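You operate a simulated robot arm through the tools that you are given. There is no shell and no other tool. Be economical: measure what you need, move in short steps, check, and stop when the job is done.

Carry out the task below with a simulated robot arm. There is one attempt and no reset: what you move stays moved.

## Task
Put the wave beaker on top of the yellow carton on the top of the far bench. Put one of the white-collar vials from the top of the far bench on the island top behind the tower. Put three of the small black-cap bottles from the top of the far bench on the far corner of the island. Put two of the steel coolers from the top of the far bench in the yellow tray. Do these in any order. Set down upright: wave beaker, white-collar vial, small black-cap bottle.

It is judged by the outcome, as a careful person would: the job done as asked, and still so three seconds after it is handed in. It fails if anything else is knocked over, pushed out of place, dropped, spilled or broken. Lids that push on must go on centred and level and be pressed home; caps that screw on are set level and turned clockwise until they are tight.

## Robot
A 5-joint arm with a two-finger parallel gripper on a trunk, on a base that drives. Base frame: it is fixed to the floor where the robot stands at the start and does not move with it; the origin is under the middle of the robot, x ahead of it, y to its left, z up. Units: mm, rad, N and s.
It reaches about 1134 mm from its shoulder. Its first joint turns from -2.601 to 2.601 rad. Places, roughly: far corner of the island [-1600, -3700, 800]; island top behind the tower [-2500, -2300, 800]; small black-cap bottle [1500, -750, 1000]; steel cooler [1250, -500, 1000]; wave beaker [750, 250, 1000]; white-collar vial [1000, 250, 1000]; yellow carton [500, 250, 1000]; yellow tray (22x16x4 cm) [1700, -1200, 900]. Payload 1.57 kg.
The TCP is the grasp point between the finger pads, 30 mm short of the fingertips. In the tool frame z runs along the fingers and y along their closing line. Largest opening 110 mm; finger width 24, thickness 12; the body of the gripper, 48 by 112 mm, starts 78 mm behind the TCP.
Orientation is that of the tool frame in the base frame, as a unit quaternion [x, y, z, w]. With the fingers straight down and closing along the base's y, the tool's x points along the base's -x, its y along +y and its z along -z.

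## Interface
- The arm moves only by the tool play_rows. Its arguments are lists of equal length, an entry for each row: "dr": the turn, a rotation vector about the tool's x, y, z in rad, a list of three; "offset": the shift along the tool's x, y, z in m, a list of three; "claw": the closure in counts, from 0 (fully open) to 255 (shut). In form: {"dr": [[rx, ry, rz], ...], "offset": [[x, y, z], ...], "claw": [claw, ...]}. A call has 1 to 8 rows; each row shifts and turns the commanded pose from where the row before left it, along the tool's axes as they then stand. Rows are played at 5 a second. More than 50 mm and 0.15 rad between two rows, or a gripper value outside its range, and nothing of the call is played. A pose out of reach is approached as far as the arm can. The call stops where the force on the tool passes 40 N (or 10 N more than at its start, if that is more) or the arm is blocked; 0.2 s more then pass. The fingers move at their own pace (about 72 mm/s each) and stop on an object; they squeeze with about 35 N. The grip force told is the motor's: it shows also when the fingers shut on nothing. Time passes only in rows, and 0.2 s behind the last, so rows that do not move let the fingers close. It gives the time, the measured TCP pose, the force on the tool (base axes), the opening and the grip force at its end, in the units of the frame above (readings bear some noise), with the torque about the TCP (base axes, N m) and any sound that the robot's microphone picked up.
- Cameras (640 x 400 px; columns grow to the right, rows downward): "scene" is now at [29.1, 173.8, 1923.8]; the picture's right is [-0.20, -0.98, 0.00], its down [-0.74, 0.15, -0.66] and it looks along [0.64, -0.13, -0.76] (base axes); focal length 263 px, centre (320, 200). "wrist" rides on the gripper at [70, 16, -141] in the tool frame; the picture's right is [-0.23, 0.97, 0.00], its down [-0.86, -0.20, -0.48] and it looks along [-0.47, -0.11, 0.88] (tool axes); focal length 222 px, centre (320, 200). There is no depth. A picture from a camera that has moved, and an enlarged one, comes with that camera's place and axes in the base frame and with its lens.
- get_image(camera): a new picture of that camera. The clock stands still meanwhile.
- raise_lower(by): slides the trunk up (or, below 0, down) by that many mm; the arm and the scene camera ride with it, the base frame stays. It gives what a move gives, with no picture.
- drive_base(legs): drives the robot by 1 to 6 legs, each [ahead, turn to the left] in mm and rad, along the robot's own axes; the way and the turn of a leg run together, so that a leg with both is an arc; at most 1500 mm and 3.142 rad a leg. The arm and the cameras ride along, it lands a little off, and it stops where it bumps. It gives what a move gives.
- head_to(pan, tilt): turns the head with the scene camera to pan (to the left, within 2.705 rad either way) and tilt (down, from -0.506 to 1.204), counted from straight ahead of the robot. It gives what a move gives.
- enlarge(camera, box): a new picture of the part [left, top, right, bottom] of that camera's present view, enlarged. The clock stands still meanwhile.
- finish_job(): hands the job in; it is judged then, once.

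Go step by step. Nothing tells you exact positions but the pictures and the camera data: compare them with the known pose of the tool, close in by small moves and look again before you grip or let go. The budget is 207 turns and 192 pictures, counting those below and the enlarged ones. Unless the task says otherwise, let go and move clear before handing in.

The tools are called after "Call:" as name(argument=value, ...) on one line, values as JSON. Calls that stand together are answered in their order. play_rows: Moves the arm, as the interface text tells. Its arguments: {"type":"object","properties":{"dr":{"type":"array"},"offset":{"type":"array"},"claw":{"type":"array"}},"required":["dr","offset","claw"]} The other tools are called the same way: raise_lower (by) slides the trunk up or down; drive_base (legs) drives the base; head_to (pan, tilt) turns the head that bears the scene camera; get_image (camera) takes a picture; enlarge (camera, box) takes an enlarged picture of a part of a camera's view; finish_job () hands the job in.

At the start:

```text
clock: 0.0
eef_pos: [650.6, -175.8, 1210.6]
tool_rot: [0.012, 1.0, 0.0, 0.0]
contact_force: [0.2, 0.2, 0.5]
ft_torque: [0.02, 0.01, 0.02]
finger_gap: 110.1
gripper_force: 0.1
trunk travel left (down, up): [-945.0, 25.0]
robot x, y, heading: [-4.1, 13.9, -0.0]
head pan, tilt: [-0.201, 0.857]
```

scene: 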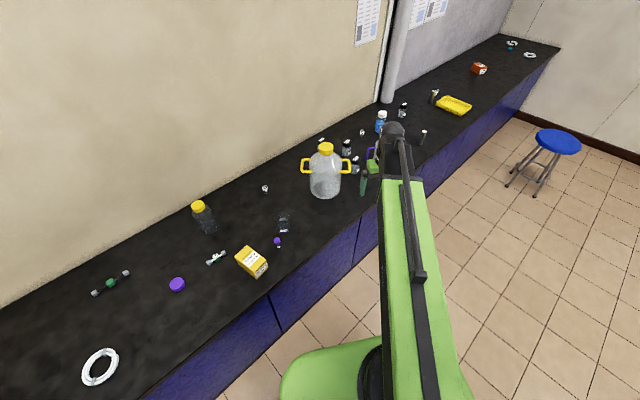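
wrist: 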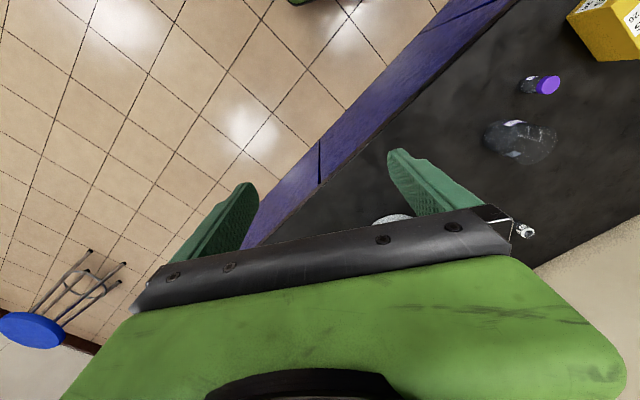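

The bench runs diagonally ahead of the robot, with the beaker and carton near the left and the small bottles further right. I'll look closer at the parts of the bench.

Call:
enlarge(camera="scene", box=[160, 170, 320, 290])

Call:
enlarge(camera="scene", box=[300, 80, 480, 200])

```text
3.33 times, centred on (240, 230) of scene
camera zoom: at [29.1, 173.8, 1923.8], right [-0.2, -0.98, 0.0], down [-0.74, 0.15, -0.66], along [0.64, -0.13, -0.76], focal length 876 px, centre (587, 100)
```

zoom: 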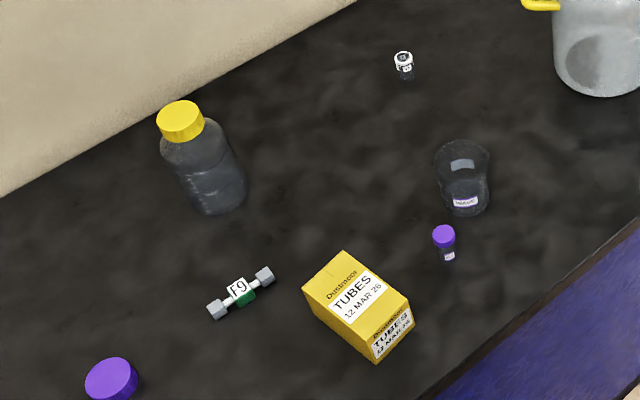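

```text
3.33 times, centred on (390, 140) of scene
camera zoom: at [29.1, 173.8, 1923.8], right [-0.2, -0.98, 0.0], down [-0.74, 0.15, -0.66], along [0.64, -0.13, -0.76], focal length 876 px, centre (87, 400)
```

zoom: 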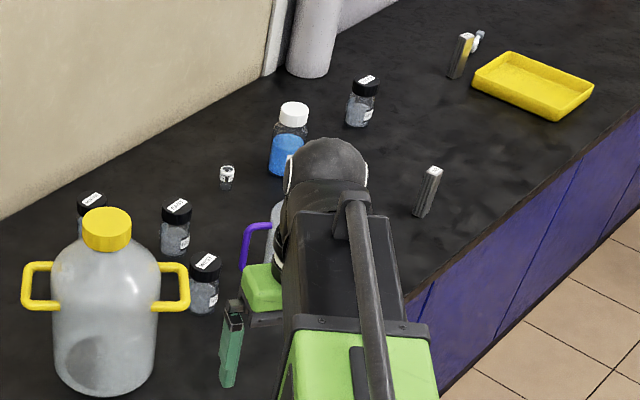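

The beaker stands near (745, 200) on a bench about z 900, with a purple-cap vial right beside it. I'll bring the hand above the beaker and look down.

Call:
play_rows(dr=[[0, 0, 0], [0, 0, 0], [0, 0, 0], [0, 0, 0], [0, 0, 0], [0, 0, 0], [0, 0, 0], [0, 0, 0]], offset=[[-0.01, 0.046, 0], [-0.01, 0.046, 0], [-0.01, 0.046, 0], [-0.01, 0.046, 0], [-0.01, 0.046, 0], [-0.01, 0.046, 0], [-0.01, 0.046, 0], [-0.01, 0.046, 0]], claw=[0, 0, 0, 0, 0, 0, 0, 0])

Call:
get_image(camera="wrist")

Call:
enlarge(camera="scene", box=[300, 80, 480, 200])

```text
clock: 1.8
eef_pos: [740.4, 190.3, 1211.2]
tool_rot: [0.013, 1.0, -0.001, 0.0]
contact_force: [0.7, 0.2, 0.1]
ft_torque: [-0.02, 0.0, 0.02]
finger_gap: 110.0
gripper_force: 0.0
trunk travel left (down, up): [-945.0, 25.0]
robot x, y, heading: [-0.3, 14.8, -0.001]
head pan, tilt: [-0.201, 0.857]
```

```text
187 pictures are left
camera wrist: at [670.9, 209.6, 1351.8], right [0.25, 0.97, 0.0], down [0.85, -0.22, 0.48], along [0.46, -0.12, -0.88], focal length 222 px, centre (320, 200)
```

wrist: 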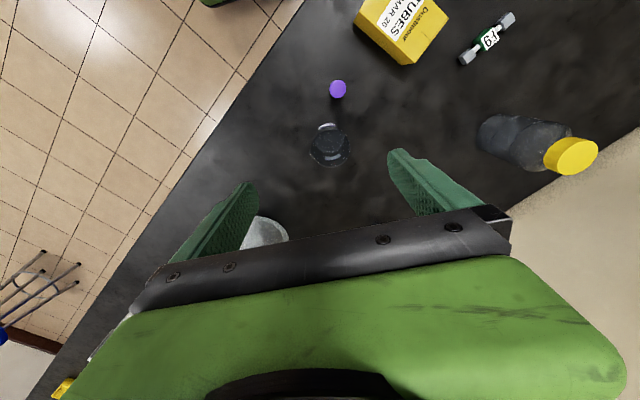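

```text
3.33 times, centred on (390, 140) of scene
camera zoom: at [29.5, 174.8, 1923.7], right [-0.2, -0.98, 0.0], down [-0.74, 0.15, -0.65], along [0.64, -0.13, -0.76], focal length 876 px, centre (87, 400)
```

zoom: 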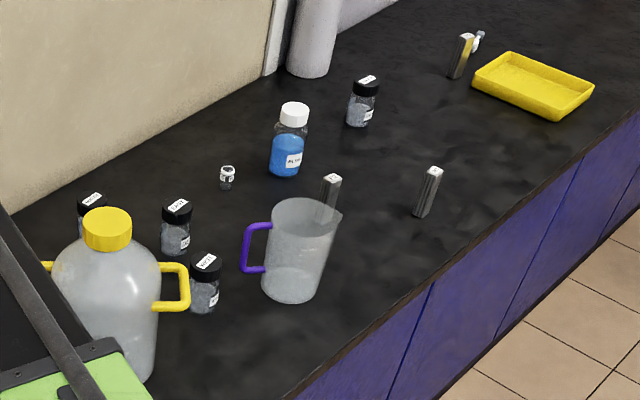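

The beaker is nearly under the hand. I'll enlarge it to find its rim and base.

Call:
enlarge(camera="wrist", box=[270, 60, 390, 180])

Call:
enlarge(camera="wrist", box=[320, 0, 480, 100])

Call:
enlarge(camera="scene", box=[210, 190, 310, 290])

```text
3.33 times, centred on (330, 120) of wrist
camera zoom: at [670.9, 209.6, 1351.8], right [0.25, 0.97, 0.0], down [0.85, -0.22, 0.48], along [0.46, -0.12, -0.88], focal length 740 px, centre (287, 467)
```

zoom: 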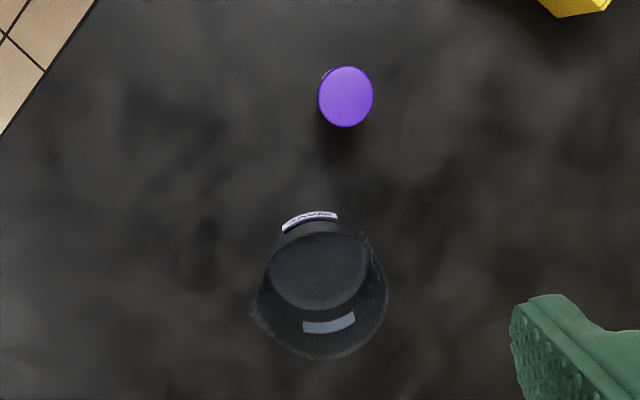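

```text
4.00 times, centred on (400, 50) of wrist
camera zoom: at [670.9, 209.6, 1351.8], right [0.25, 0.97, 0.0], down [0.85, -0.22, 0.48], along [0.46, -0.12, -0.88], focal length 888 px, centre (0, 800)
```

zoom: 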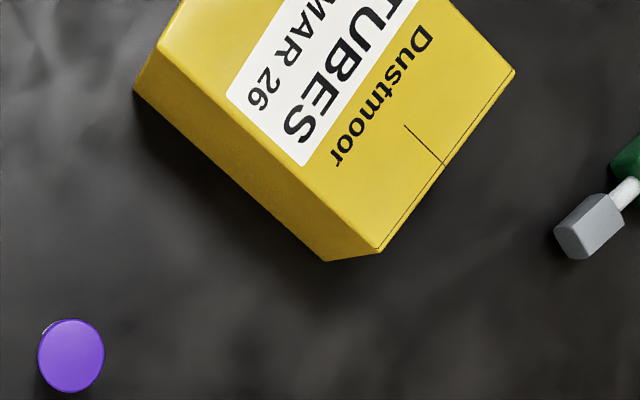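

```text
4.00 times, centred on (260, 240) of scene
camera zoom: at [29.5, 174.8, 1923.7], right [-0.2, -0.98, 0.0], down [-0.74, 0.15, -0.65], along [0.64, -0.13, -0.76], focal length 1051 px, centre (560, 40)
```

zoom: 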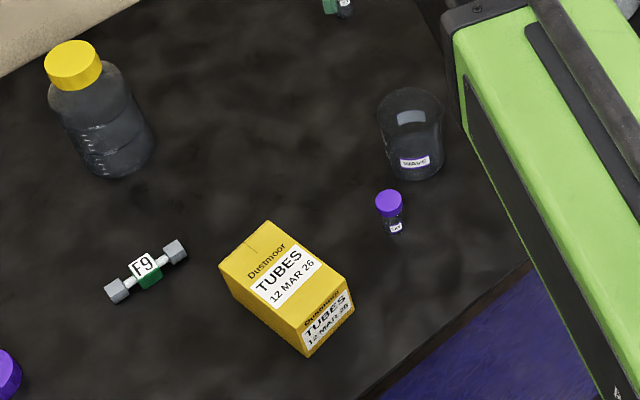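

The beaker's rim is about z 950 over (785, 200), with its spout toward -y and the vial toward -x. I'll turn the closing line away from both and come lower.

Call:
play_rows(dr=[[0, 0, 0], [0, 0, 0.136], [0, 0, 0.136], [0, 0, 0.136], [0, 0, 0.136], [0, 0, 0.136], [0, 0, 0.136], [0, 0, 0.136]], offset=[[-0.045, 0.011, 0], [0, 0, 0.025], [0, 0, 0.025], [0, 0, 0.025], [0, 0, 0.025], [0, 0, 0.025], [0, 0, 0.025], [0, 0, 0.025]], claw=[0, 0, 0, 0, 0, 0, 0, 0])

Call:
get_image(camera="wrist")

Call:
get_image(camera="scene")

```text
clock: 3.6
eef_pos: [784.0, 199.8, 1213.0]
tool_rot: [0.47, 0.883, -0.001, -0.001]
contact_force: [-0.6, 0.3, 0.2]
ft_torque: [0.01, 0.0, 0.01]
finger_gap: 109.9
gripper_force: 0.0
out of reach, approached as far as the arm can: row 2, 3, 4, 5, 6, 7, 8
trunk travel left (down, up): [-945.0, 25.0]
robot x, y, heading: [1.8, 17.0, -0.0]
head pan, tilt: [-0.201, 0.857]
```

```text
182 pictures are left
camera wrist: at [760.1, 267.6, 1352.1], right [0.93, 0.36, 0.0], down [0.31, -0.82, 0.48], along [0.17, -0.45, -0.88], focal length 222 px, centre (320, 200)
```

wrist: 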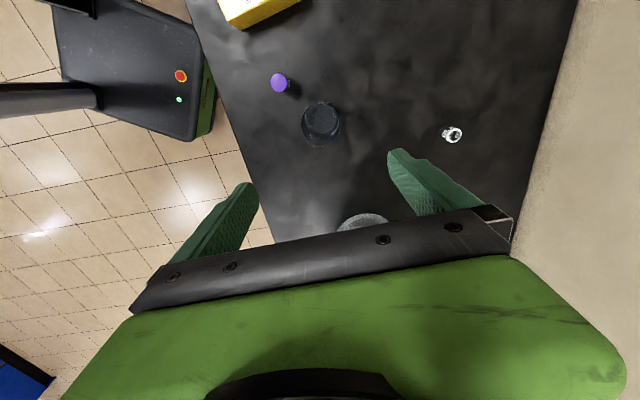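

```text
181 pictures are left
camera scene: at [29.1, 173.8, 1923.8], right [-0.2, -0.98, 0.0], down [-0.74, 0.15, -0.66], along [0.64, -0.13, -0.76], focal length 263 px, centre (320, 200)
```

scene: 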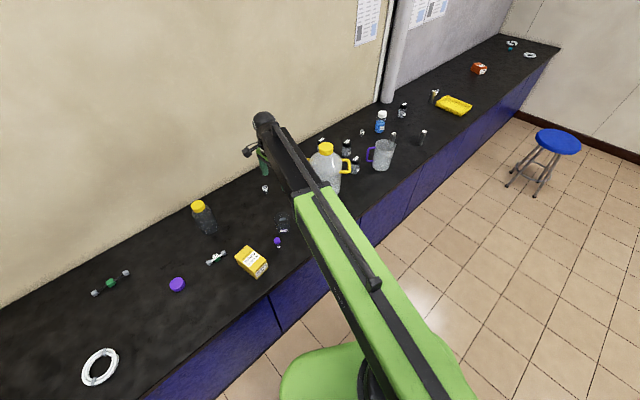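

The arm can't get lower at this trunk height, so I'll lower the trunk to bring the hand nearer.

Call:
raise_lower(by=-190)

Call:
get_image(camera="wrist")

Call:
get_image(camera="scene")

```text
clock: 5.7
eef_pos: [785.2, 200.5, 1021.8]
tool_rot: [0.468, 0.883, 0.001, 0.0]
contact_force: [0.0, 0.0, -0.8]
ft_torque: [-0.03, -0.04, 0.0]
finger_gap: 109.8
gripper_force: 0.0
trunk travel left (down, up): [-755.0, 215.0]
robot x, y, heading: [-3.1, 21.5, 0.002]
head pan, tilt: [-0.201, 0.857]
```

```text
180 pictures are left
camera wrist: at [759.9, 267.6, 1162.1], right [0.93, 0.36, 0.0], down [0.31, -0.82, 0.48], along [0.17, -0.45, -0.88], focal length 222 px, centre (320, 200)
```

wrist: 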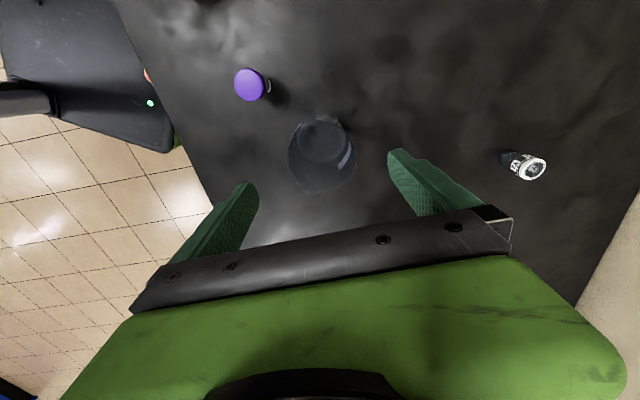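

```text
179 pictures are left
camera scene: at [29.2, 173.8, 1733.9], right [-0.2, -0.98, 0.0], down [-0.74, 0.15, -0.66], along [0.64, -0.13, -0.76], focal length 263 px, centre (320, 200)
```

scene: 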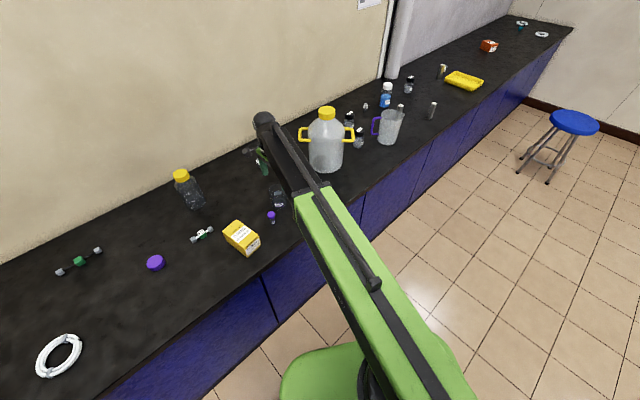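

The beaker is centred between the fingers to within about 5 mm. I'll correct that and lower the trunk around it.

Call:
play_rows(dr=[[0, 0, 0]], offset=[[-0.001, 0.004, 0]], claw=[0])

Call:
raise_lower(by=-80)

Call:
get_image(camera="wrist")

```text
clock: 6.1
eef_pos: [788.9, 200.6, 1022.1]
tool_rot: [0.468, 0.884, 0.0, 0.0]
contact_force: [-0.1, -0.3, -0.6]
ft_torque: [0.01, 0.02, 0.02]
finger_gap: 110.0
gripper_force: 0.0
trunk travel left (down, up): [-755.0, 215.0]
robot x, y, heading: [-2.9, 17.3, -0.003]
head pan, tilt: [-0.201, 0.857]
```

```text
clock: 7.2
eef_pos: [789.0, 201.6, 942.7]
tool_rot: [0.469, 0.883, 0.0, 0.0]
contact_force: [0.1, 1.0, -0.2]
ft_torque: [-0.02, 0.01, 0.01]
finger_gap: 110.0
gripper_force: 0.0
trunk travel left (down, up): [-675.0, 295.0]
robot x, y, heading: [-1.9, 17.4, -0.003]
head pan, tilt: [-0.201, 0.857]
```

```text
178 pictures are left
camera wrist: at [763.7, 269.0, 1082.1], right [0.93, 0.36, 0.0], down [0.31, -0.82, 0.48], along [0.17, -0.45, -0.88], focal length 222 px, centre (320, 200)
```

wrist: 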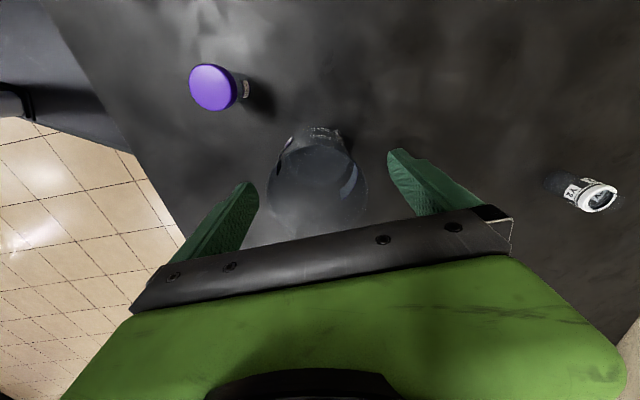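

The fingers straddle the rim evenly. I'll go 35 mm lower and close.

Call:
raise_lower(by=-36)

Call:
play_rows(dr=[[0, 0, 0], [0, 0, 0], [0, 0, 0], [0, 0, 0], [0, 0, 0]], offset=[[0, 0, 0], [0, 0, 0], [0, 0, 0], [0, 0, 0], [0, 0, 0]], claw=[60, 80, 100, 130, 150])

Call:
get_image(camera="wrist")

```text
clock: 8.1
eef_pos: [789.7, 201.3, 905.6]
tool_rot: [0.469, 0.883, 0.0, 0.0]
contact_force: [-0.8, 0.3, -0.1]
ft_torque: [0.0, 0.02, -0.02]
finger_gap: 110.0
gripper_force: 0.1
trunk travel left (down, up): [-639.0, 331.0]
robot x, y, heading: [-0.3, 15.6, 0.001]
head pan, tilt: [-0.201, 0.857]
```

```text
clock: 9.2
eef_pos: [789.1, 202.1, 905.4]
tool_rot: [0.469, 0.883, 0.0, 0.0]
contact_force: [-1.0, -0.1, -0.7]
ft_torque: [-0.01, 0.04, -0.02]
finger_gap: 67.2
gripper_force: 34.9
trunk travel left (down, up): [-639.0, 331.0]
robot x, y, heading: [-3.7, 15.7, 0.002]
head pan, tilt: [-0.201, 0.857]
```

```text
177 pictures are left
camera wrist: at [763.7, 269.0, 1046.1], right [0.93, 0.36, 0.0], down [0.31, -0.82, 0.48], along [0.17, -0.45, -0.88], focal length 222 px, centre (320, 200)
```

wrist: 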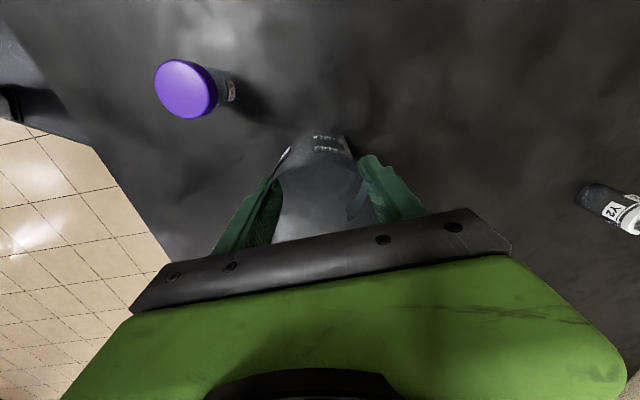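

The beaker is held at 67 mm. I'll raise it and move toward the carton.

Call:
raise_lower(by=190)

Call:
enlarge(camera="scene", box=[190, 190, 290, 290])

Call:
get_image(camera="wrist")

```text
clock: 11.3
eef_pos: [787.8, 202.1, 1095.9]
tool_rot: [0.469, 0.883, 0.0, 0.0]
contact_force: [0.4, 0.3, -0.4]
ft_torque: [0.01, 0.03, 0.03]
finger_gap: 67.2
gripper_force: 34.9
trunk travel left (down, up): [-829.0, 141.0]
robot x, y, heading: [-9.3, 16.7, -0.002]
head pan, tilt: [-0.201, 0.857]
```

```text
4.00 times, centred on (240, 240) of scene
camera zoom: at [29.4, 173.9, 1807.7], right [-0.2, -0.98, 0.0], down [-0.74, 0.15, -0.65], along [0.64, -0.13, -0.76], focal length 1051 px, centre (640, 40)
```

zoom: 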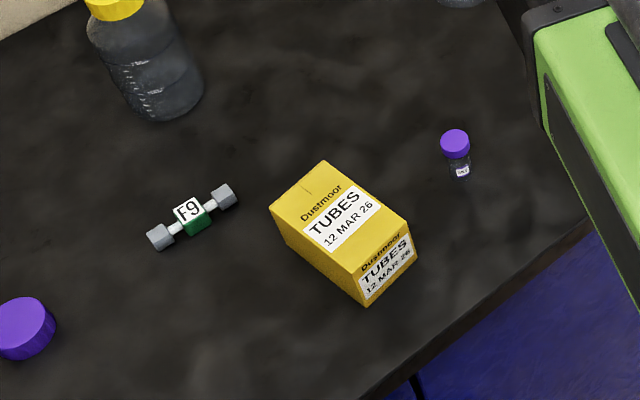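

```text
175 pictures are left
camera wrist: at [763.8, 269.1, 1235.9], right [0.93, 0.36, 0.0], down [0.31, -0.82, 0.48], along [0.17, -0.45, -0.88], focal length 222 px, centre (320, 200)
```

wrist: 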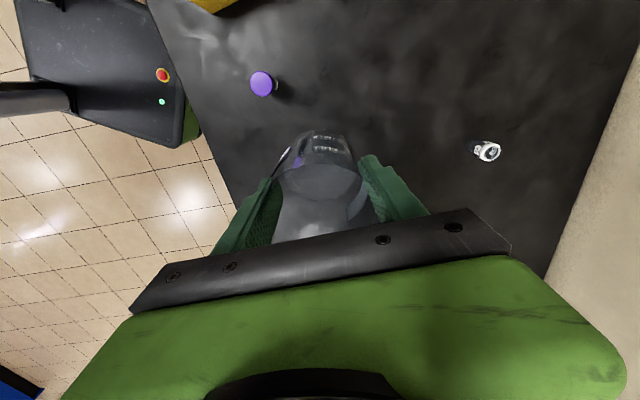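

The carton's top looks about 120 × 70 mm, centred near (622, 355) at z ≈ 917. I'll carry the beaker above it and look again.

Call:
play_rows(dr=[[0, 0, 0], [0, 0, 0], [0, 0, 0], [0, 0, 0], [0, 0, 0], [0, 0, 0]], offset=[[0.0365, -0.0085, 0], [0.0365, -0.0085, 0], [0.0365, -0.0085, 0], [0.0365, -0.0085, 0], [0.0365, -0.0085, 0], [0.0365, -0.0085, 0]], claw=[150, 150, 150, 150, 150, 150])

Call:
get_image(camera="wrist")

Call:
enlarge(camera="scene", box=[190, 170, 290, 270])

```text
clock: 12.7
eef_pos: [623.8, 355.1, 1095.2]
tool_rot: [0.47, 0.883, 0.0, -0.001]
contact_force: [0.1, 0.3, -1.5]
ft_torque: [-0.03, -0.02, 0.04]
finger_gap: 67.2
gripper_force: 34.8
trunk travel left (down, up): [-829.0, 141.0]
robot x, y, heading: [-1.5, 17.2, 0.001]
head pan, tilt: [-0.201, 0.857]
```

```text
174 pictures are left
camera wrist: at [598.3, 422.2, 1236.0], right [0.93, 0.36, 0.0], down [0.31, -0.82, 0.48], along [0.17, -0.45, -0.88], focal length 222 px, centre (320, 200)
```

wrist: 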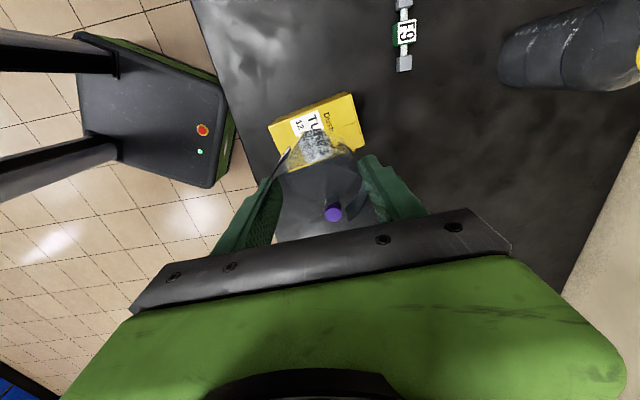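

```text
4.00 times, centred on (240, 220) of scene
camera zoom: at [28.8, 174.3, 1807.8], right [-0.2, -0.98, 0.0], down [-0.74, 0.15, -0.66], along [0.64, -0.13, -0.76], focal length 1051 px, centre (640, 120)
```

zoom: 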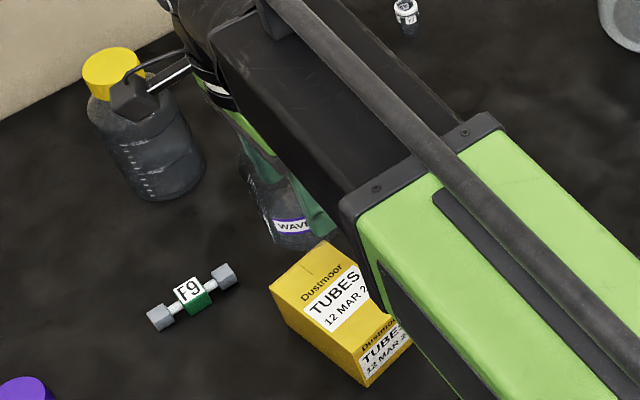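

The carton lies right beneath. I'll enlarge the wrist view to measure the edges that show.

Call:
enlarge(camera="wrist", box=[250, 80, 390, 200])

```text
3.33 times, centred on (320, 140) of wrist
camera zoom: at [598.3, 422.2, 1236.0], right [0.93, 0.36, 0.0], down [0.31, -0.82, 0.48], along [0.17, -0.45, -0.88], focal length 740 px, centre (320, 400)
```

zoom: 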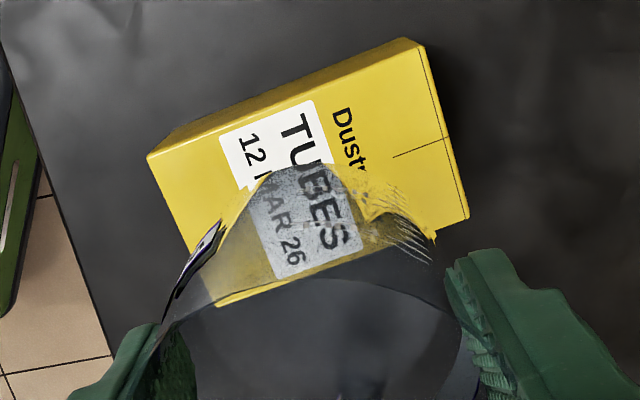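

The carton's top centre is (620, 354), so I'm within 3 mm. I'll correct and lower in stages.

Call:
play_rows(dr=[[0, 0, 0]], offset=[[0.001, -0.003, 0]], claw=[150])

Call:
raise_lower(by=-105)

Call:
get_image(camera="wrist")

Call:
enlarge(camera="scene", box=[190, 180, 310, 280])

```text
clock: 13.1
eef_pos: [620.9, 352.9, 1095.8]
tool_rot: [0.469, 0.883, -0.001, 0.0]
contact_force: [0.7, 0.8, -0.2]
ft_torque: [0.05, -0.02, 0.0]
finger_gap: 67.5
gripper_force: 34.8
trunk travel left (down, up): [-829.0, 141.0]
robot x, y, heading: [-1.8, 12.7, 0.004]
head pan, tilt: [-0.201, 0.857]
```

```text
clock: 14.5
eef_pos: [621.0, 352.5, 991.3]
tool_rot: [0.469, 0.883, -0.001, 0.0]
contact_force: [-0.8, -0.4, -1.0]
ft_torque: [-0.02, -0.03, 0.0]
finger_gap: 67.4
gripper_force: 34.9
trunk travel left (down, up): [-724.0, 246.0]
robot x, y, heading: [-2.9, 20.5, -0.003]
head pan, tilt: [-0.201, 0.857]
```

```text
171 pictures are left
camera wrist: at [595.8, 420.9, 1131.0], right [0.93, 0.36, 0.0], down [0.31, -0.82, 0.48], along [0.17, -0.45, -0.88], focal length 222 px, centre (320, 200)
```

wrist: 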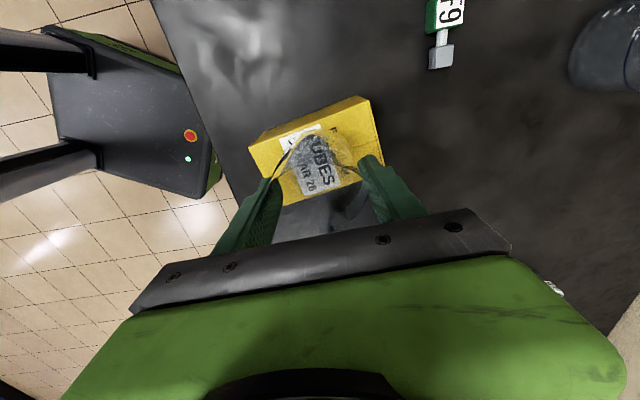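

```text
4.00 times, centred on (250, 230) of scene
camera zoom: at [29.2, 173.8, 1702.8], right [-0.2, -0.98, 0.0], down [-0.74, 0.15, -0.66], along [0.64, -0.13, -0.76], focal length 1051 px, centre (600, 80)
```

zoom: 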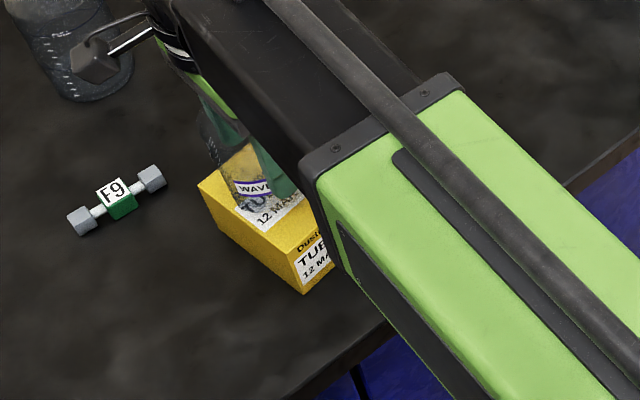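

Nearly down and well centred. I'll take the last part in small rows, watching the force.

Call:
play_rows(dr=[[0, 0, 0], [0, 0, 0], [0, 0, 0], [0, 0, 0], [0, 0, 0], [0, 0, 0], [0, 0, 0]], offset=[[0, 0, 0.003], [0, 0, 0.003], [0, 0, 0.003], [0, 0, 0.003], [0, 0, 0.003], [0, 0, 0.003], [0, 0, 0]], claw=[150, 150, 150, 150, 150, 150, 150])

Call:
enlarge(camera="wrist", box=[230, 80, 410, 200])

```text
clock: 16.1
eef_pos: [620.5, 353.6, 991.2]
tool_rot: [0.469, 0.883, 0.0, -0.001]
contact_force: [0.3, -0.4, -1.2]
ft_torque: [0.0, 0.03, 0.0]
finger_gap: 67.3
gripper_force: 35.2
out of reach, approached as far as the arm can: row 2, 4, 6
trunk travel left (down, up): [-724.0, 246.0]
robot x, y, heading: [1.1, 19.6, -0.001]
head pan, tilt: [-0.201, 0.857]
```

```text
3.33 times, centred on (320, 140) of wrist
camera zoom: at [595.8, 420.9, 1131.0], right [0.93, 0.36, 0.0], down [0.31, -0.82, 0.48], along [0.17, -0.45, -0.88], focal length 740 px, centre (320, 400)
```

zoom: 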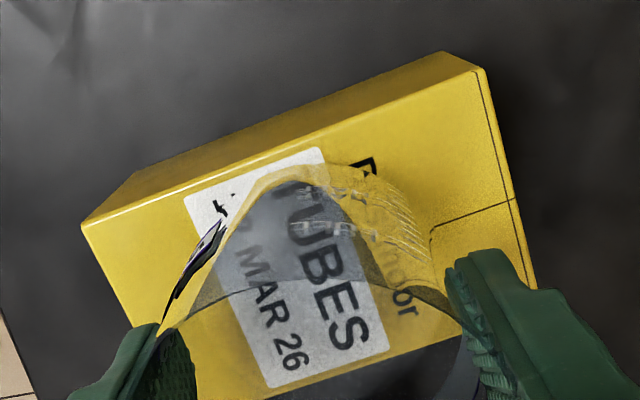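

The arm can't go lower upright, so I'll use small trunk steps and watch the force.

Call:
raise_lower(by=-15)

Call:
enlarge(camera="wrist", box=[230, 80, 410, 200])

Call:
enlarge(camera="scene", box=[220, 180, 280, 240])

```text
clock: 16.7
eef_pos: [621.0, 353.0, 975.8]
tool_rot: [0.469, 0.883, 0.0, 0.001]
contact_force: [0.6, 1.9, 11.0]
ft_torque: [0.0, 0.0, 0.01]
finger_gap: 67.1
gripper_force: 35.2
trunk travel left (down, up): [-709.0, 261.0]
robot x, y, heading: [-1.4, 17.6, -0.0]
head pan, tilt: [-0.201, 0.857]
```

```text
3.33 times, centred on (320, 140) of wrist
camera zoom: at [595.0, 420.5, 1116.7], right [0.93, 0.36, 0.0], down [0.31, -0.82, 0.48], along [0.17, -0.45, -0.88], focal length 740 px, centre (320, 400)
```

zoom: 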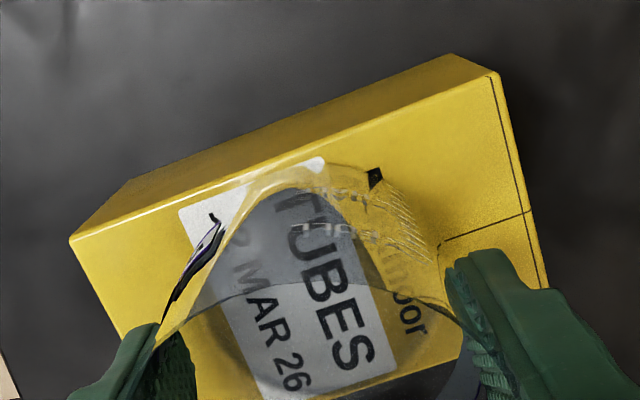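

```text
6.67 times, centred on (250, 210) of scene
camera zoom: at [28.1, 173.3, 1688.1], right [-0.2, -0.98, 0.0], down [-0.74, 0.15, -0.66], along [0.64, -0.13, -0.76], focal length 1752 px, centre (787, 133)
```

zoom: 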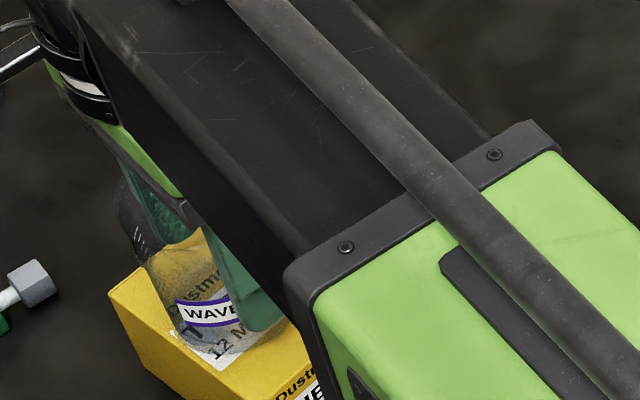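

It is resting on the carton (11 N), well centred. I'll open and lift away.

Call:
play_rows(dr=[[0, 0, 0], [0, 0, 0], [0, 0, 0], [0, 0, 0], [0, 0, 0]], offset=[[0, 0, 0], [0, 0, 0], [0, 0, 0], [0, 0, 0], [0, 0, 0]], claw=[90, 60, 30, 0, 0])

Call:
raise_lower(by=150)

Call:
get_image(camera="wrist")

```text
clock: 17.9
eef_pos: [621.5, 353.0, 975.9]
tool_rot: [0.468, 0.884, 0.0, 0.0]
contact_force: [-0.7, 0.3, -0.4]
ft_torque: [0.0, 0.0, 0.0]
finger_gap: 110.0
gripper_force: 0.1
trunk travel left (down, up): [-709.0, 261.0]
robot x, y, heading: [1.3, 15.9, -0.003]
head pan, tilt: [-0.201, 0.857]
```

```text
clock: 19.7
eef_pos: [620.7, 354.4, 1126.1]
tool_rot: [0.468, 0.884, 0.0, 0.0]
contact_force: [0.8, 0.7, 0.5]
ft_torque: [0.01, 0.03, 0.01]
finger_gap: 110.1
gripper_force: 0.0
trunk travel left (down, up): [-859.0, 111.0]
robot x, y, heading: [0.1, 16.5, -0.0]
head pan, tilt: [-0.201, 0.857]
```

```text
166 pictures are left
camera wrist: at [595.8, 421.0, 1265.9], right [0.93, 0.36, 0.0], down [0.31, -0.82, 0.48], along [0.17, -0.45, -0.88], focal length 222 px, centre (320, 200)
```

wrist: 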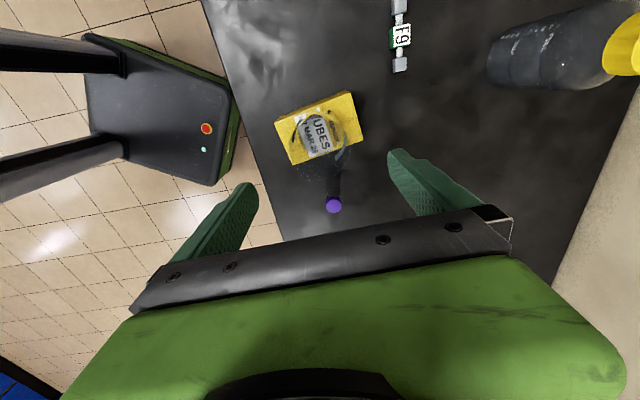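

The beaker stands on the carton. Next I'll look toward the island to plan the trips, and check the scene.

Call:
head_to(pan=-2.2, tilt=0.25)

Call:
get_image(camera="scene")

Call:
head_to(pan=0.2, tilt=0.857)

Call:
get_image(camera="scene")

```text
clock: 21.6
eef_pos: [621.4, 353.6, 1126.7]
tool_rot: [0.469, 0.883, 0.0, -0.001]
contact_force: [-0.3, 0.3, 0.3]
ft_torque: [-0.02, 0.02, -0.04]
finger_gap: 110.0
gripper_force: 0.0
trunk travel left (down, up): [-859.0, 111.0]
robot x, y, heading: [-2.0, 16.1, -0.003]
head pan, tilt: [-2.201, 0.25]
```

```text
165 pictures are left
camera scene: at [-102.1, 113.7, 1891.4], right [-0.81, 0.59, 0.0], down [0.15, 0.2, -0.97], along [-0.57, -0.78, -0.25], focal length 263 px, centre (320, 200)
```

scene: 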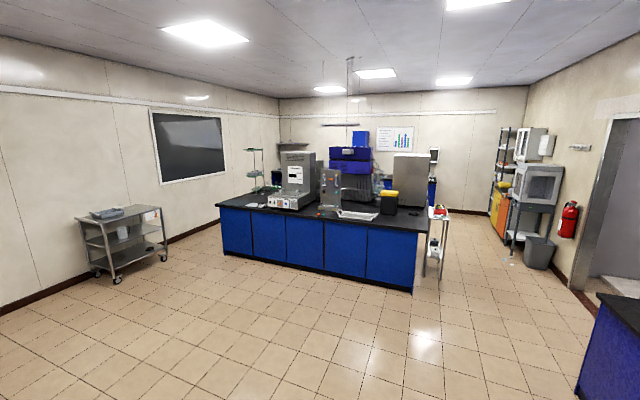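

```text
clock: 23.8
eef_pos: [621.4, 352.7, 1126.0]
tool_rot: [0.469, 0.883, 0.0, 0.0]
contact_force: [-0.5, -0.2, -0.5]
ft_torque: [-0.01, 0.01, 0.04]
finger_gap: 109.9
gripper_force: 0.1
trunk travel left (down, up): [-859.0, 111.0]
robot x, y, heading: [-2.2, 16.4, -0.0]
head pan, tilt: [0.201, 0.857]
```

```text
164 pictures are left
camera scene: at [29.1, 204.8, 1837.8], right [0.2, -0.98, 0.0], down [-0.74, -0.15, -0.65], along [0.64, 0.13, -0.76], focal length 263 px, centre (320, 200)
```

scene: 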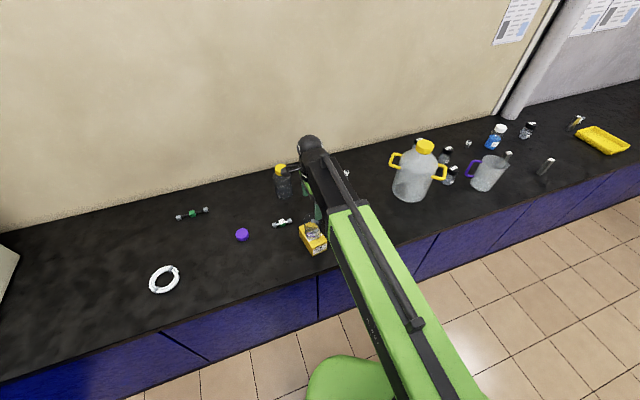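

The island runs parallel to the bench about 3 m behind the robot. I'll zoom on it to understand the tower and the far corner.

Call:
head_to(pan=-2.2, tilt=0.25)

Call:
enlarge(camera="scene", box=[210, 120, 450, 270])

Call:
enlarge(camera="scene", box=[210, 165, 310, 225])

```text
clock: 26.0
eef_pos: [621.1, 353.4, 1125.8]
tool_rot: [0.468, 0.884, -0.001, 0.001]
contact_force: [0.1, -0.2, 0.6]
ft_torque: [0.0, -0.01, 0.01]
finger_gap: 109.7
gripper_force: 0.0
trunk travel left (down, up): [-859.0, 111.0]
robot x, y, heading: [-0.0, 15.5, 0.002]
head pan, tilt: [-2.201, 0.25]
```

```text
2.67 times, centred on (330, 195) of scene
camera zoom: at [-102.1, 113.7, 1891.4], right [-0.81, 0.59, 0.0], down [0.15, 0.2, -0.97], along [-0.57, -0.78, -0.25], focal length 701 px, centre (293, 213)
```

zoom: 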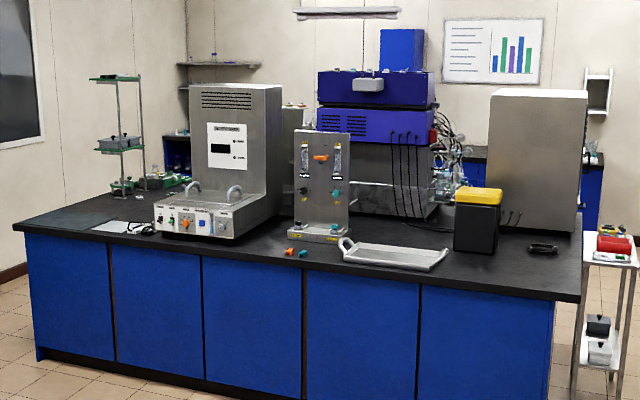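

```text
6.40 times, centred on (260, 195) of scene
camera zoom: at [-102.1, 113.7, 1891.4], right [-0.81, 0.59, 0.0], down [0.15, 0.2, -0.97], along [-0.57, -0.78, -0.25], focal length 1682 px, centre (704, 232)
```

zoom: 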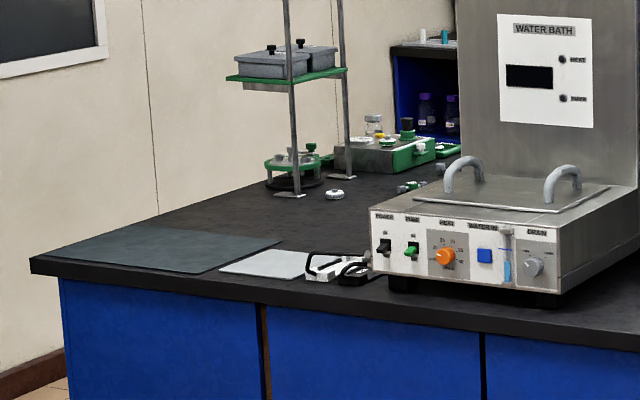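

The "behind the tower" spot is this side of the purple-topped stack, near the steel tray, and the far corner is at the island's left end. The trunk goes up, the arm swings to the robot's left, and the robot drives parallel to the bench by the vial.

Call:
raise_lower(by=105)

Call:
play_rows(dr=[[0, 0, 0], [0, 0, 0], [0, 0, 0], [0, 0, 0], [0, 0, 0], [0, 0, 0], [0, 0, 0], [0, 0, 0]], offset=[[0.0431, -0.0209, 0], [0.0431, -0.0209, 0], [0.0431, -0.0209, 0], [0.0431, -0.0209, 0], [0.0431, -0.0209, 0], [0.0431, -0.0209, 0], [0.0431, -0.0209, 0], [0.0431, -0.0209, 0]], claw=[0, 0, 0, 0, 0, 0, 0, 0])

Call:
play_rows(dr=[[0, 0, 0], [0, 0, 0], [0, 0, 0], [0, 0, 0], [0, 0, 0], [0, 0, 0], [0, 0, 0]], offset=[[0.0431, -0.0209, 0], [0.0431, -0.0209, 0], [0.0431, -0.0209, 0], [0.0431, -0.0209, 0], [0.0431, -0.0209, 0], [0.0431, -0.0209, 0], [0.0431, -0.0209, 0]], claw=[0, 0, 0, 0, 0, 0, 0])

Call:
play_rows(dr=[[0, 0, -0.14], [0, 0, -0.14], [0, 0, -0.14], [0, 0, -0.14], [0, 0, -0.14], [0, 0, -0.14], [0, 0, -0.14]], offset=[[0, 0, 0], [0, 0, 0], [0, 0, 0], [0, 0, 0], [0, 0, 0], [0, 0, 0], [0, 0, 0]], claw=[0, 0, 0, 0, 0, 0, 0])

Call:
head_to(pan=0.6, tilt=0.857)

Call:
get_image(camera="scene")

```text
clock: 27.4
eef_pos: [620.9, 353.9, 1230.6]
tool_rot: [0.469, 0.883, 0.0, 0.0]
contact_force: [-0.2, 0.1, -0.3]
ft_torque: [0.01, 0.01, -0.02]
finger_gap: 110.1
gripper_force: 0.0
trunk travel left (down, up): [-964.0, 6.0]
robot x, y, heading: [-3.7, 15.2, 0.005]
head pan, tilt: [-2.201, 0.25]
```

```text
clock: 29.2
eef_pos: [289.6, 546.8, 1231.8]
tool_rot: [0.469, 0.883, -0.001, 0.0]
contact_force: [0.3, 0.1, 0.0]
ft_torque: [-0.01, 0.01, 0.05]
finger_gap: 110.0
gripper_force: 0.0
trunk travel left (down, up): [-964.0, 6.0]
robot x, y, heading: [-3.0, 15.0, 0.004]
head pan, tilt: [-2.201, 0.25]
```

```text
clock: 30.8
eef_pos: [-2.3, 714.4, 1231.5]
tool_rot: [0.468, 0.884, -0.001, 0.001]
contact_force: [0.1, -0.3, -0.6]
ft_torque: [-0.05, -0.04, 0.05]
finger_gap: 110.0
gripper_force: 0.0
trunk travel left (down, up): [-964.0, 6.0]
robot x, y, heading: [-3.1, 17.7, -0.005]
head pan, tilt: [-2.201, 0.25]
```

```text
clock: 32.4
eef_pos: [-1.0, 712.3, 1230.9]
tool_rot: [-0.003, 1.0, 0.0, 0.0]
contact_force: [0.1, 0.5, -0.3]
ft_torque: [0.01, -0.01, 0.0]
finger_gap: 109.6
gripper_force: 0.1
trunk travel left (down, up): [-964.0, 6.0]
robot x, y, heading: [-4.0, 17.7, -0.002]
head pan, tilt: [-2.201, 0.25]
```

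```text
clock: 34.9
eef_pos: [-0.7, 712.3, 1230.5]
tool_rot: [-0.002, 1.0, 0.0, 0.0]
contact_force: [0.0, -0.2, 0.2]
ft_torque: [0.03, -0.04, 0.02]
finger_gap: 110.1
gripper_force: 0.1
trunk travel left (down, up): [-964.0, 6.0]
robot x, y, heading: [0.8, 20.2, -0.001]
head pan, tilt: [0.6, 0.857]
```

```text
161 pictures are left
camera scene: at [16.8, 233.3, 1942.8], right [0.57, -0.82, 0.0], down [-0.62, -0.43, -0.65], along [0.54, 0.37, -0.76], focal length 263 px, centre (320, 200)
```

scene: 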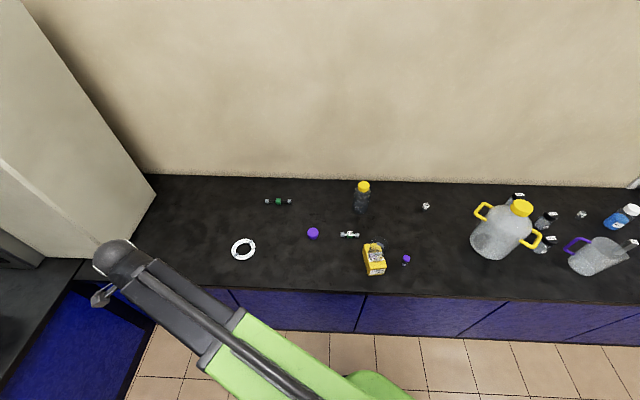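

The bench edge runs at heading -1.02 rad, 570 mm from the origin. I'll drive to a pose parallel to it opposite the vial.

Call:
drive_base(legs=[[0, -0.576], [364, 0], [0, -0.444]])

Call:
head_to(pan=1.2, tilt=0.9)

Call:
get_image(camera="scene")

Call:
get_image(camera="wrist")

```text
clock: 40.1
eef_pos: [895.9, 185.2, 1229.6]
tool_rot: [0.486, 0.874, -0.002, 0.001]
contact_force: [0.1, 1.0, -0.5]
ft_torque: [0.02, 0.05, 0.02]
finger_gap: 110.0
gripper_force: 0.1
trunk travel left (down, up): [-964.0, 6.0]
robot x, y, heading: [270.8, -198.7, -1.008]
head pan, tilt: [0.6, 0.857]
```

```text
clock: 41.1
eef_pos: [897.9, 184.0, 1231.1]
tool_rot: [0.487, 0.874, 0.0, 0.001]
contact_force: [0.2, -0.2, 0.2]
ft_torque: [0.0, -0.02, 0.0]
finger_gap: 110.3
gripper_force: 0.0
trunk travel left (down, up): [-964.0, 6.0]
robot x, y, heading: [271.7, -201.2, -1.006]
head pan, tilt: [1.201, 0.901]
```

```text
160 pictures are left
camera scene: at [464.7, -54.8, 1939.4], right [0.19, -0.98, 0.0], down [-0.77, -0.15, -0.62], along [0.61, 0.12, -0.78], focal length 263 px, centre (320, 200)
```

scene: 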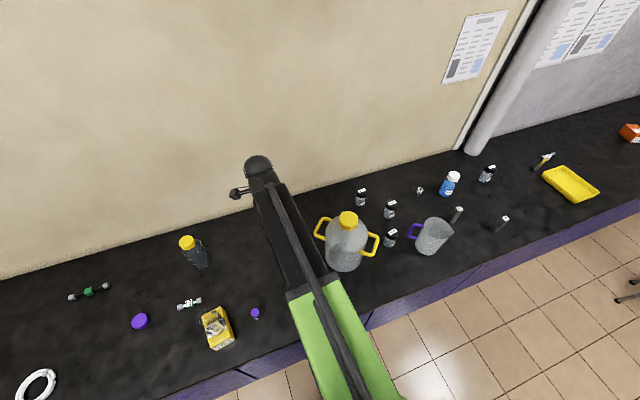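

```text
159 pictures are left
camera wrist: at [874.4, 252.8, 1370.7], right [0.95, 0.32, 0.0], down [0.28, -0.83, 0.48], along [0.15, -0.45, -0.88], focal length 222 px, centre (320, 200)
```

wrist: 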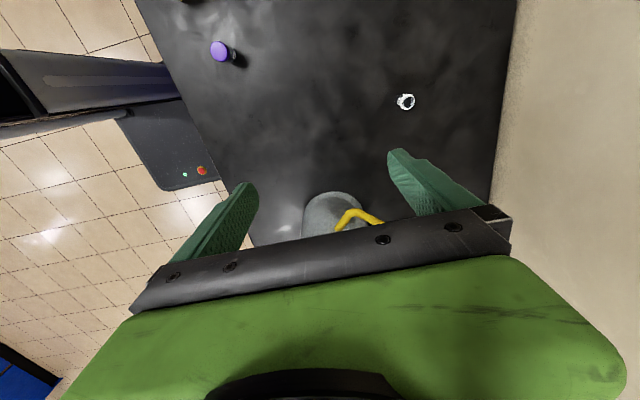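

The vial is near (1041, 269), with the jug's handle well to one side. I'll extend the hand over it.

Call:
play_rows(dr=[[0, 0, 0], [0, 0, 0], [0, 0, 0], [0, 0, 0]], offset=[[-0.001, 0.0418, 0], [-0.001, 0.0418, 0], [-0.001, 0.0418, 0], [-0.001, 0.0418, 0]], claw=[0, 0, 0, 0])

Call:
raise_lower(by=-180)

Call:
get_image(camera="scene")

Call:
get_image(camera="wrist")

```text
clock: 42.1
eef_pos: [1035.9, 265.7, 1231.2]
tool_rot: [0.486, 0.874, 0.002, 0.002]
contact_force: [-0.4, -0.5, 0.6]
ft_torque: [-0.03, -0.01, 0.02]
finger_gap: 110.1
gripper_force: 0.1
out of reach, approached as far as the arm can: row 4
trunk travel left (down, up): [-964.0, 6.0]
robot x, y, heading: [268.1, -199.1, -1.008]
head pan, tilt: [1.201, 0.901]
```

```text
clock: 44.1
eef_pos: [1035.7, 265.6, 1051.0]
tool_rot: [0.486, 0.874, 0.0, 0.001]
contact_force: [1.1, -0.1, -0.1]
ft_torque: [0.0, 0.02, 0.03]
finger_gap: 110.1
gripper_force: 0.1
trunk travel left (down, up): [-784.0, 186.0]
robot x, y, heading: [271.0, -200.0, -1.01]
head pan, tilt: [1.201, 0.901]
```

```text
158 pictures are left
camera scene: at [463.9, -54.8, 1759.5], right [0.19, -0.98, 0.0], down [-0.77, -0.15, -0.62], along [0.61, 0.12, -0.78], focal length 263 px, centre (320, 200)
```

scene: 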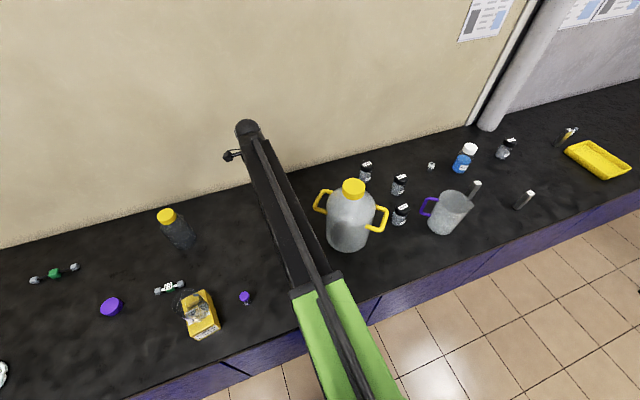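

```text
157 pictures are left
camera wrist: at [1012.7, 333.6, 1191.0], right [0.95, 0.32, 0.0], down [0.28, -0.83, 0.48], along [0.15, -0.45, -0.88], focal length 222 px, centre (320, 200)
```

wrist: 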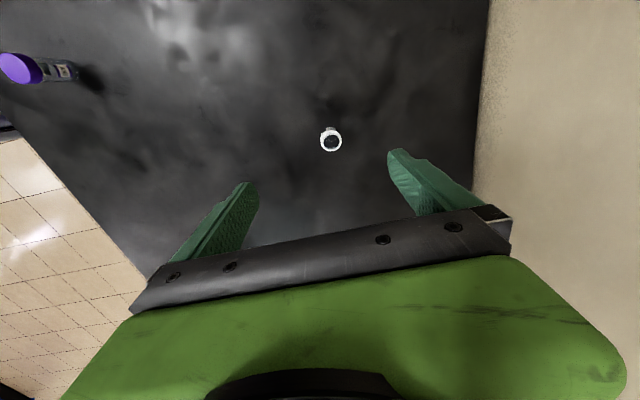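

The vial is 13 mm beyond reach. I'll raise the arm, shift the robot 60 mm nearer to the bench, and return over the vial.

Call:
raise_lower(by=180)

Call:
drive_base(legs=[[0, 0.35], [175, 0], [0, -0.35], [-164, 0]])

Call:
get_image(camera="wrist")

```text
clock: 46.1
eef_pos: [1035.4, 265.7, 1229.8]
tool_rot: [0.486, 0.874, 0.001, 0.0]
contact_force: [0.0, -0.3, -0.2]
ft_torque: [-0.01, -0.01, -0.02]
finger_gap: 110.2
gripper_force: 0.0
trunk travel left (down, up): [-964.0, 6.0]
robot x, y, heading: [270.4, -204.3, -1.01]
head pan, tilt: [1.201, 0.901]
```

```text
clock: 50.8
eef_pos: [1082.4, 298.6, 1231.1]
tool_rot: [0.485, 0.875, 0.004, 0.003]
contact_force: [0.0, -0.1, 0.5]
ft_torque: [-0.01, -0.01, 0.02]
finger_gap: 109.9
gripper_force: 0.1
trunk travel left (down, up): [-964.0, 6.0]
robot x, y, heading: [315.4, -169.9, -1.015]
head pan, tilt: [1.201, 0.901]
```

```text
156 pictures are left
camera wrist: at [1058.3, 366.3, 1371.5], right [0.95, 0.32, 0.01], down [0.28, -0.83, 0.48], along [0.16, -0.45, -0.88], focal length 222 px, centre (320, 200)
```

wrist: 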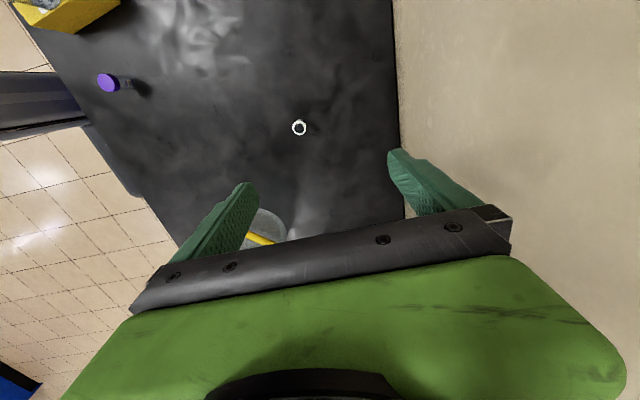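

Now in reach. I'll move back over the vial and descend.

Call:
play_rows(dr=[[0, 0, 0], [0, 0, 0]], offset=[[-0.004, -0.023, 0], [-0.004, -0.023, 0]], claw=[0, 0])

Call:
raise_lower(by=-260)

Call:
get_image(camera="wrist")

Call:
enlarge(camera="wrist", box=[270, 110, 390, 210])

```text
clock: 51.4
eef_pos: [1048.4, 266.7, 1230.3]
tool_rot: [0.485, 0.874, 0.004, 0.002]
contact_force: [-0.5, 0.0, -0.2]
ft_torque: [0.0, -0.01, 0.01]
finger_gap: 110.0
gripper_force: 0.1
trunk travel left (down, up): [-964.0, 6.0]
robot x, y, heading: [322.5, -170.7, -1.014]
head pan, tilt: [1.201, 0.901]
```

```text
clock: 54.0
eef_pos: [1048.6, 267.2, 971.1]
tool_rot: [0.486, 0.874, 0.004, 0.001]
contact_force: [-0.4, -0.1, 0.2]
ft_torque: [0.01, 0.0, 0.04]
finger_gap: 109.9
gripper_force: 0.1
trunk travel left (down, up): [-704.0, 266.0]
robot x, y, heading: [316.0, -169.0, -1.013]
head pan, tilt: [1.201, 0.901]
```

```text
155 pictures are left
camera wrist: at [1024.2, 334.2, 1111.2], right [0.95, 0.32, 0.01], down [0.28, -0.83, 0.48], along [0.16, -0.45, -0.88], focal length 222 px, centre (320, 200)
```

wrist: 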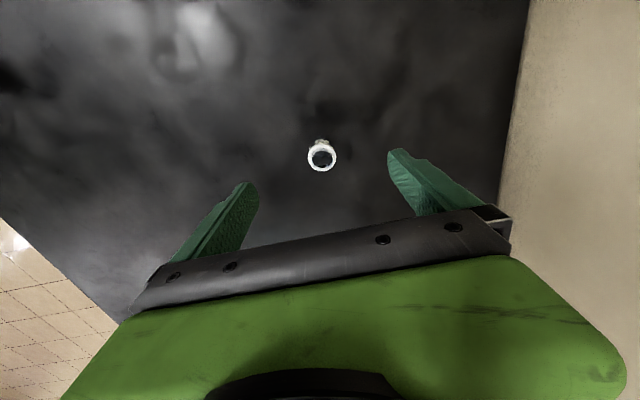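

```text
4.00 times, centred on (330, 160) of wrist
camera zoom: at [1024.2, 334.2, 1111.2], right [0.95, 0.32, 0.01], down [0.28, -0.83, 0.48], along [0.16, -0.45, -0.88], focal length 888 px, centre (280, 360)
```

zoom: 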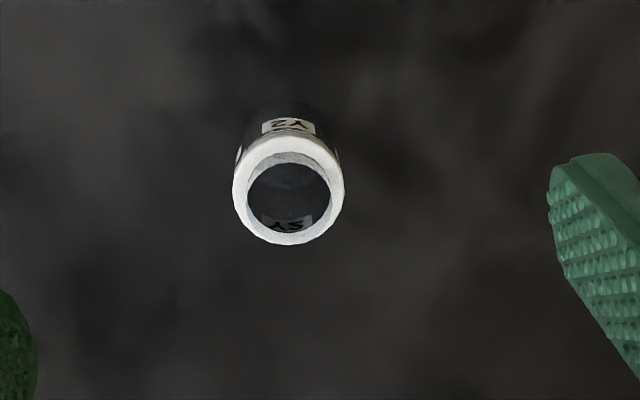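

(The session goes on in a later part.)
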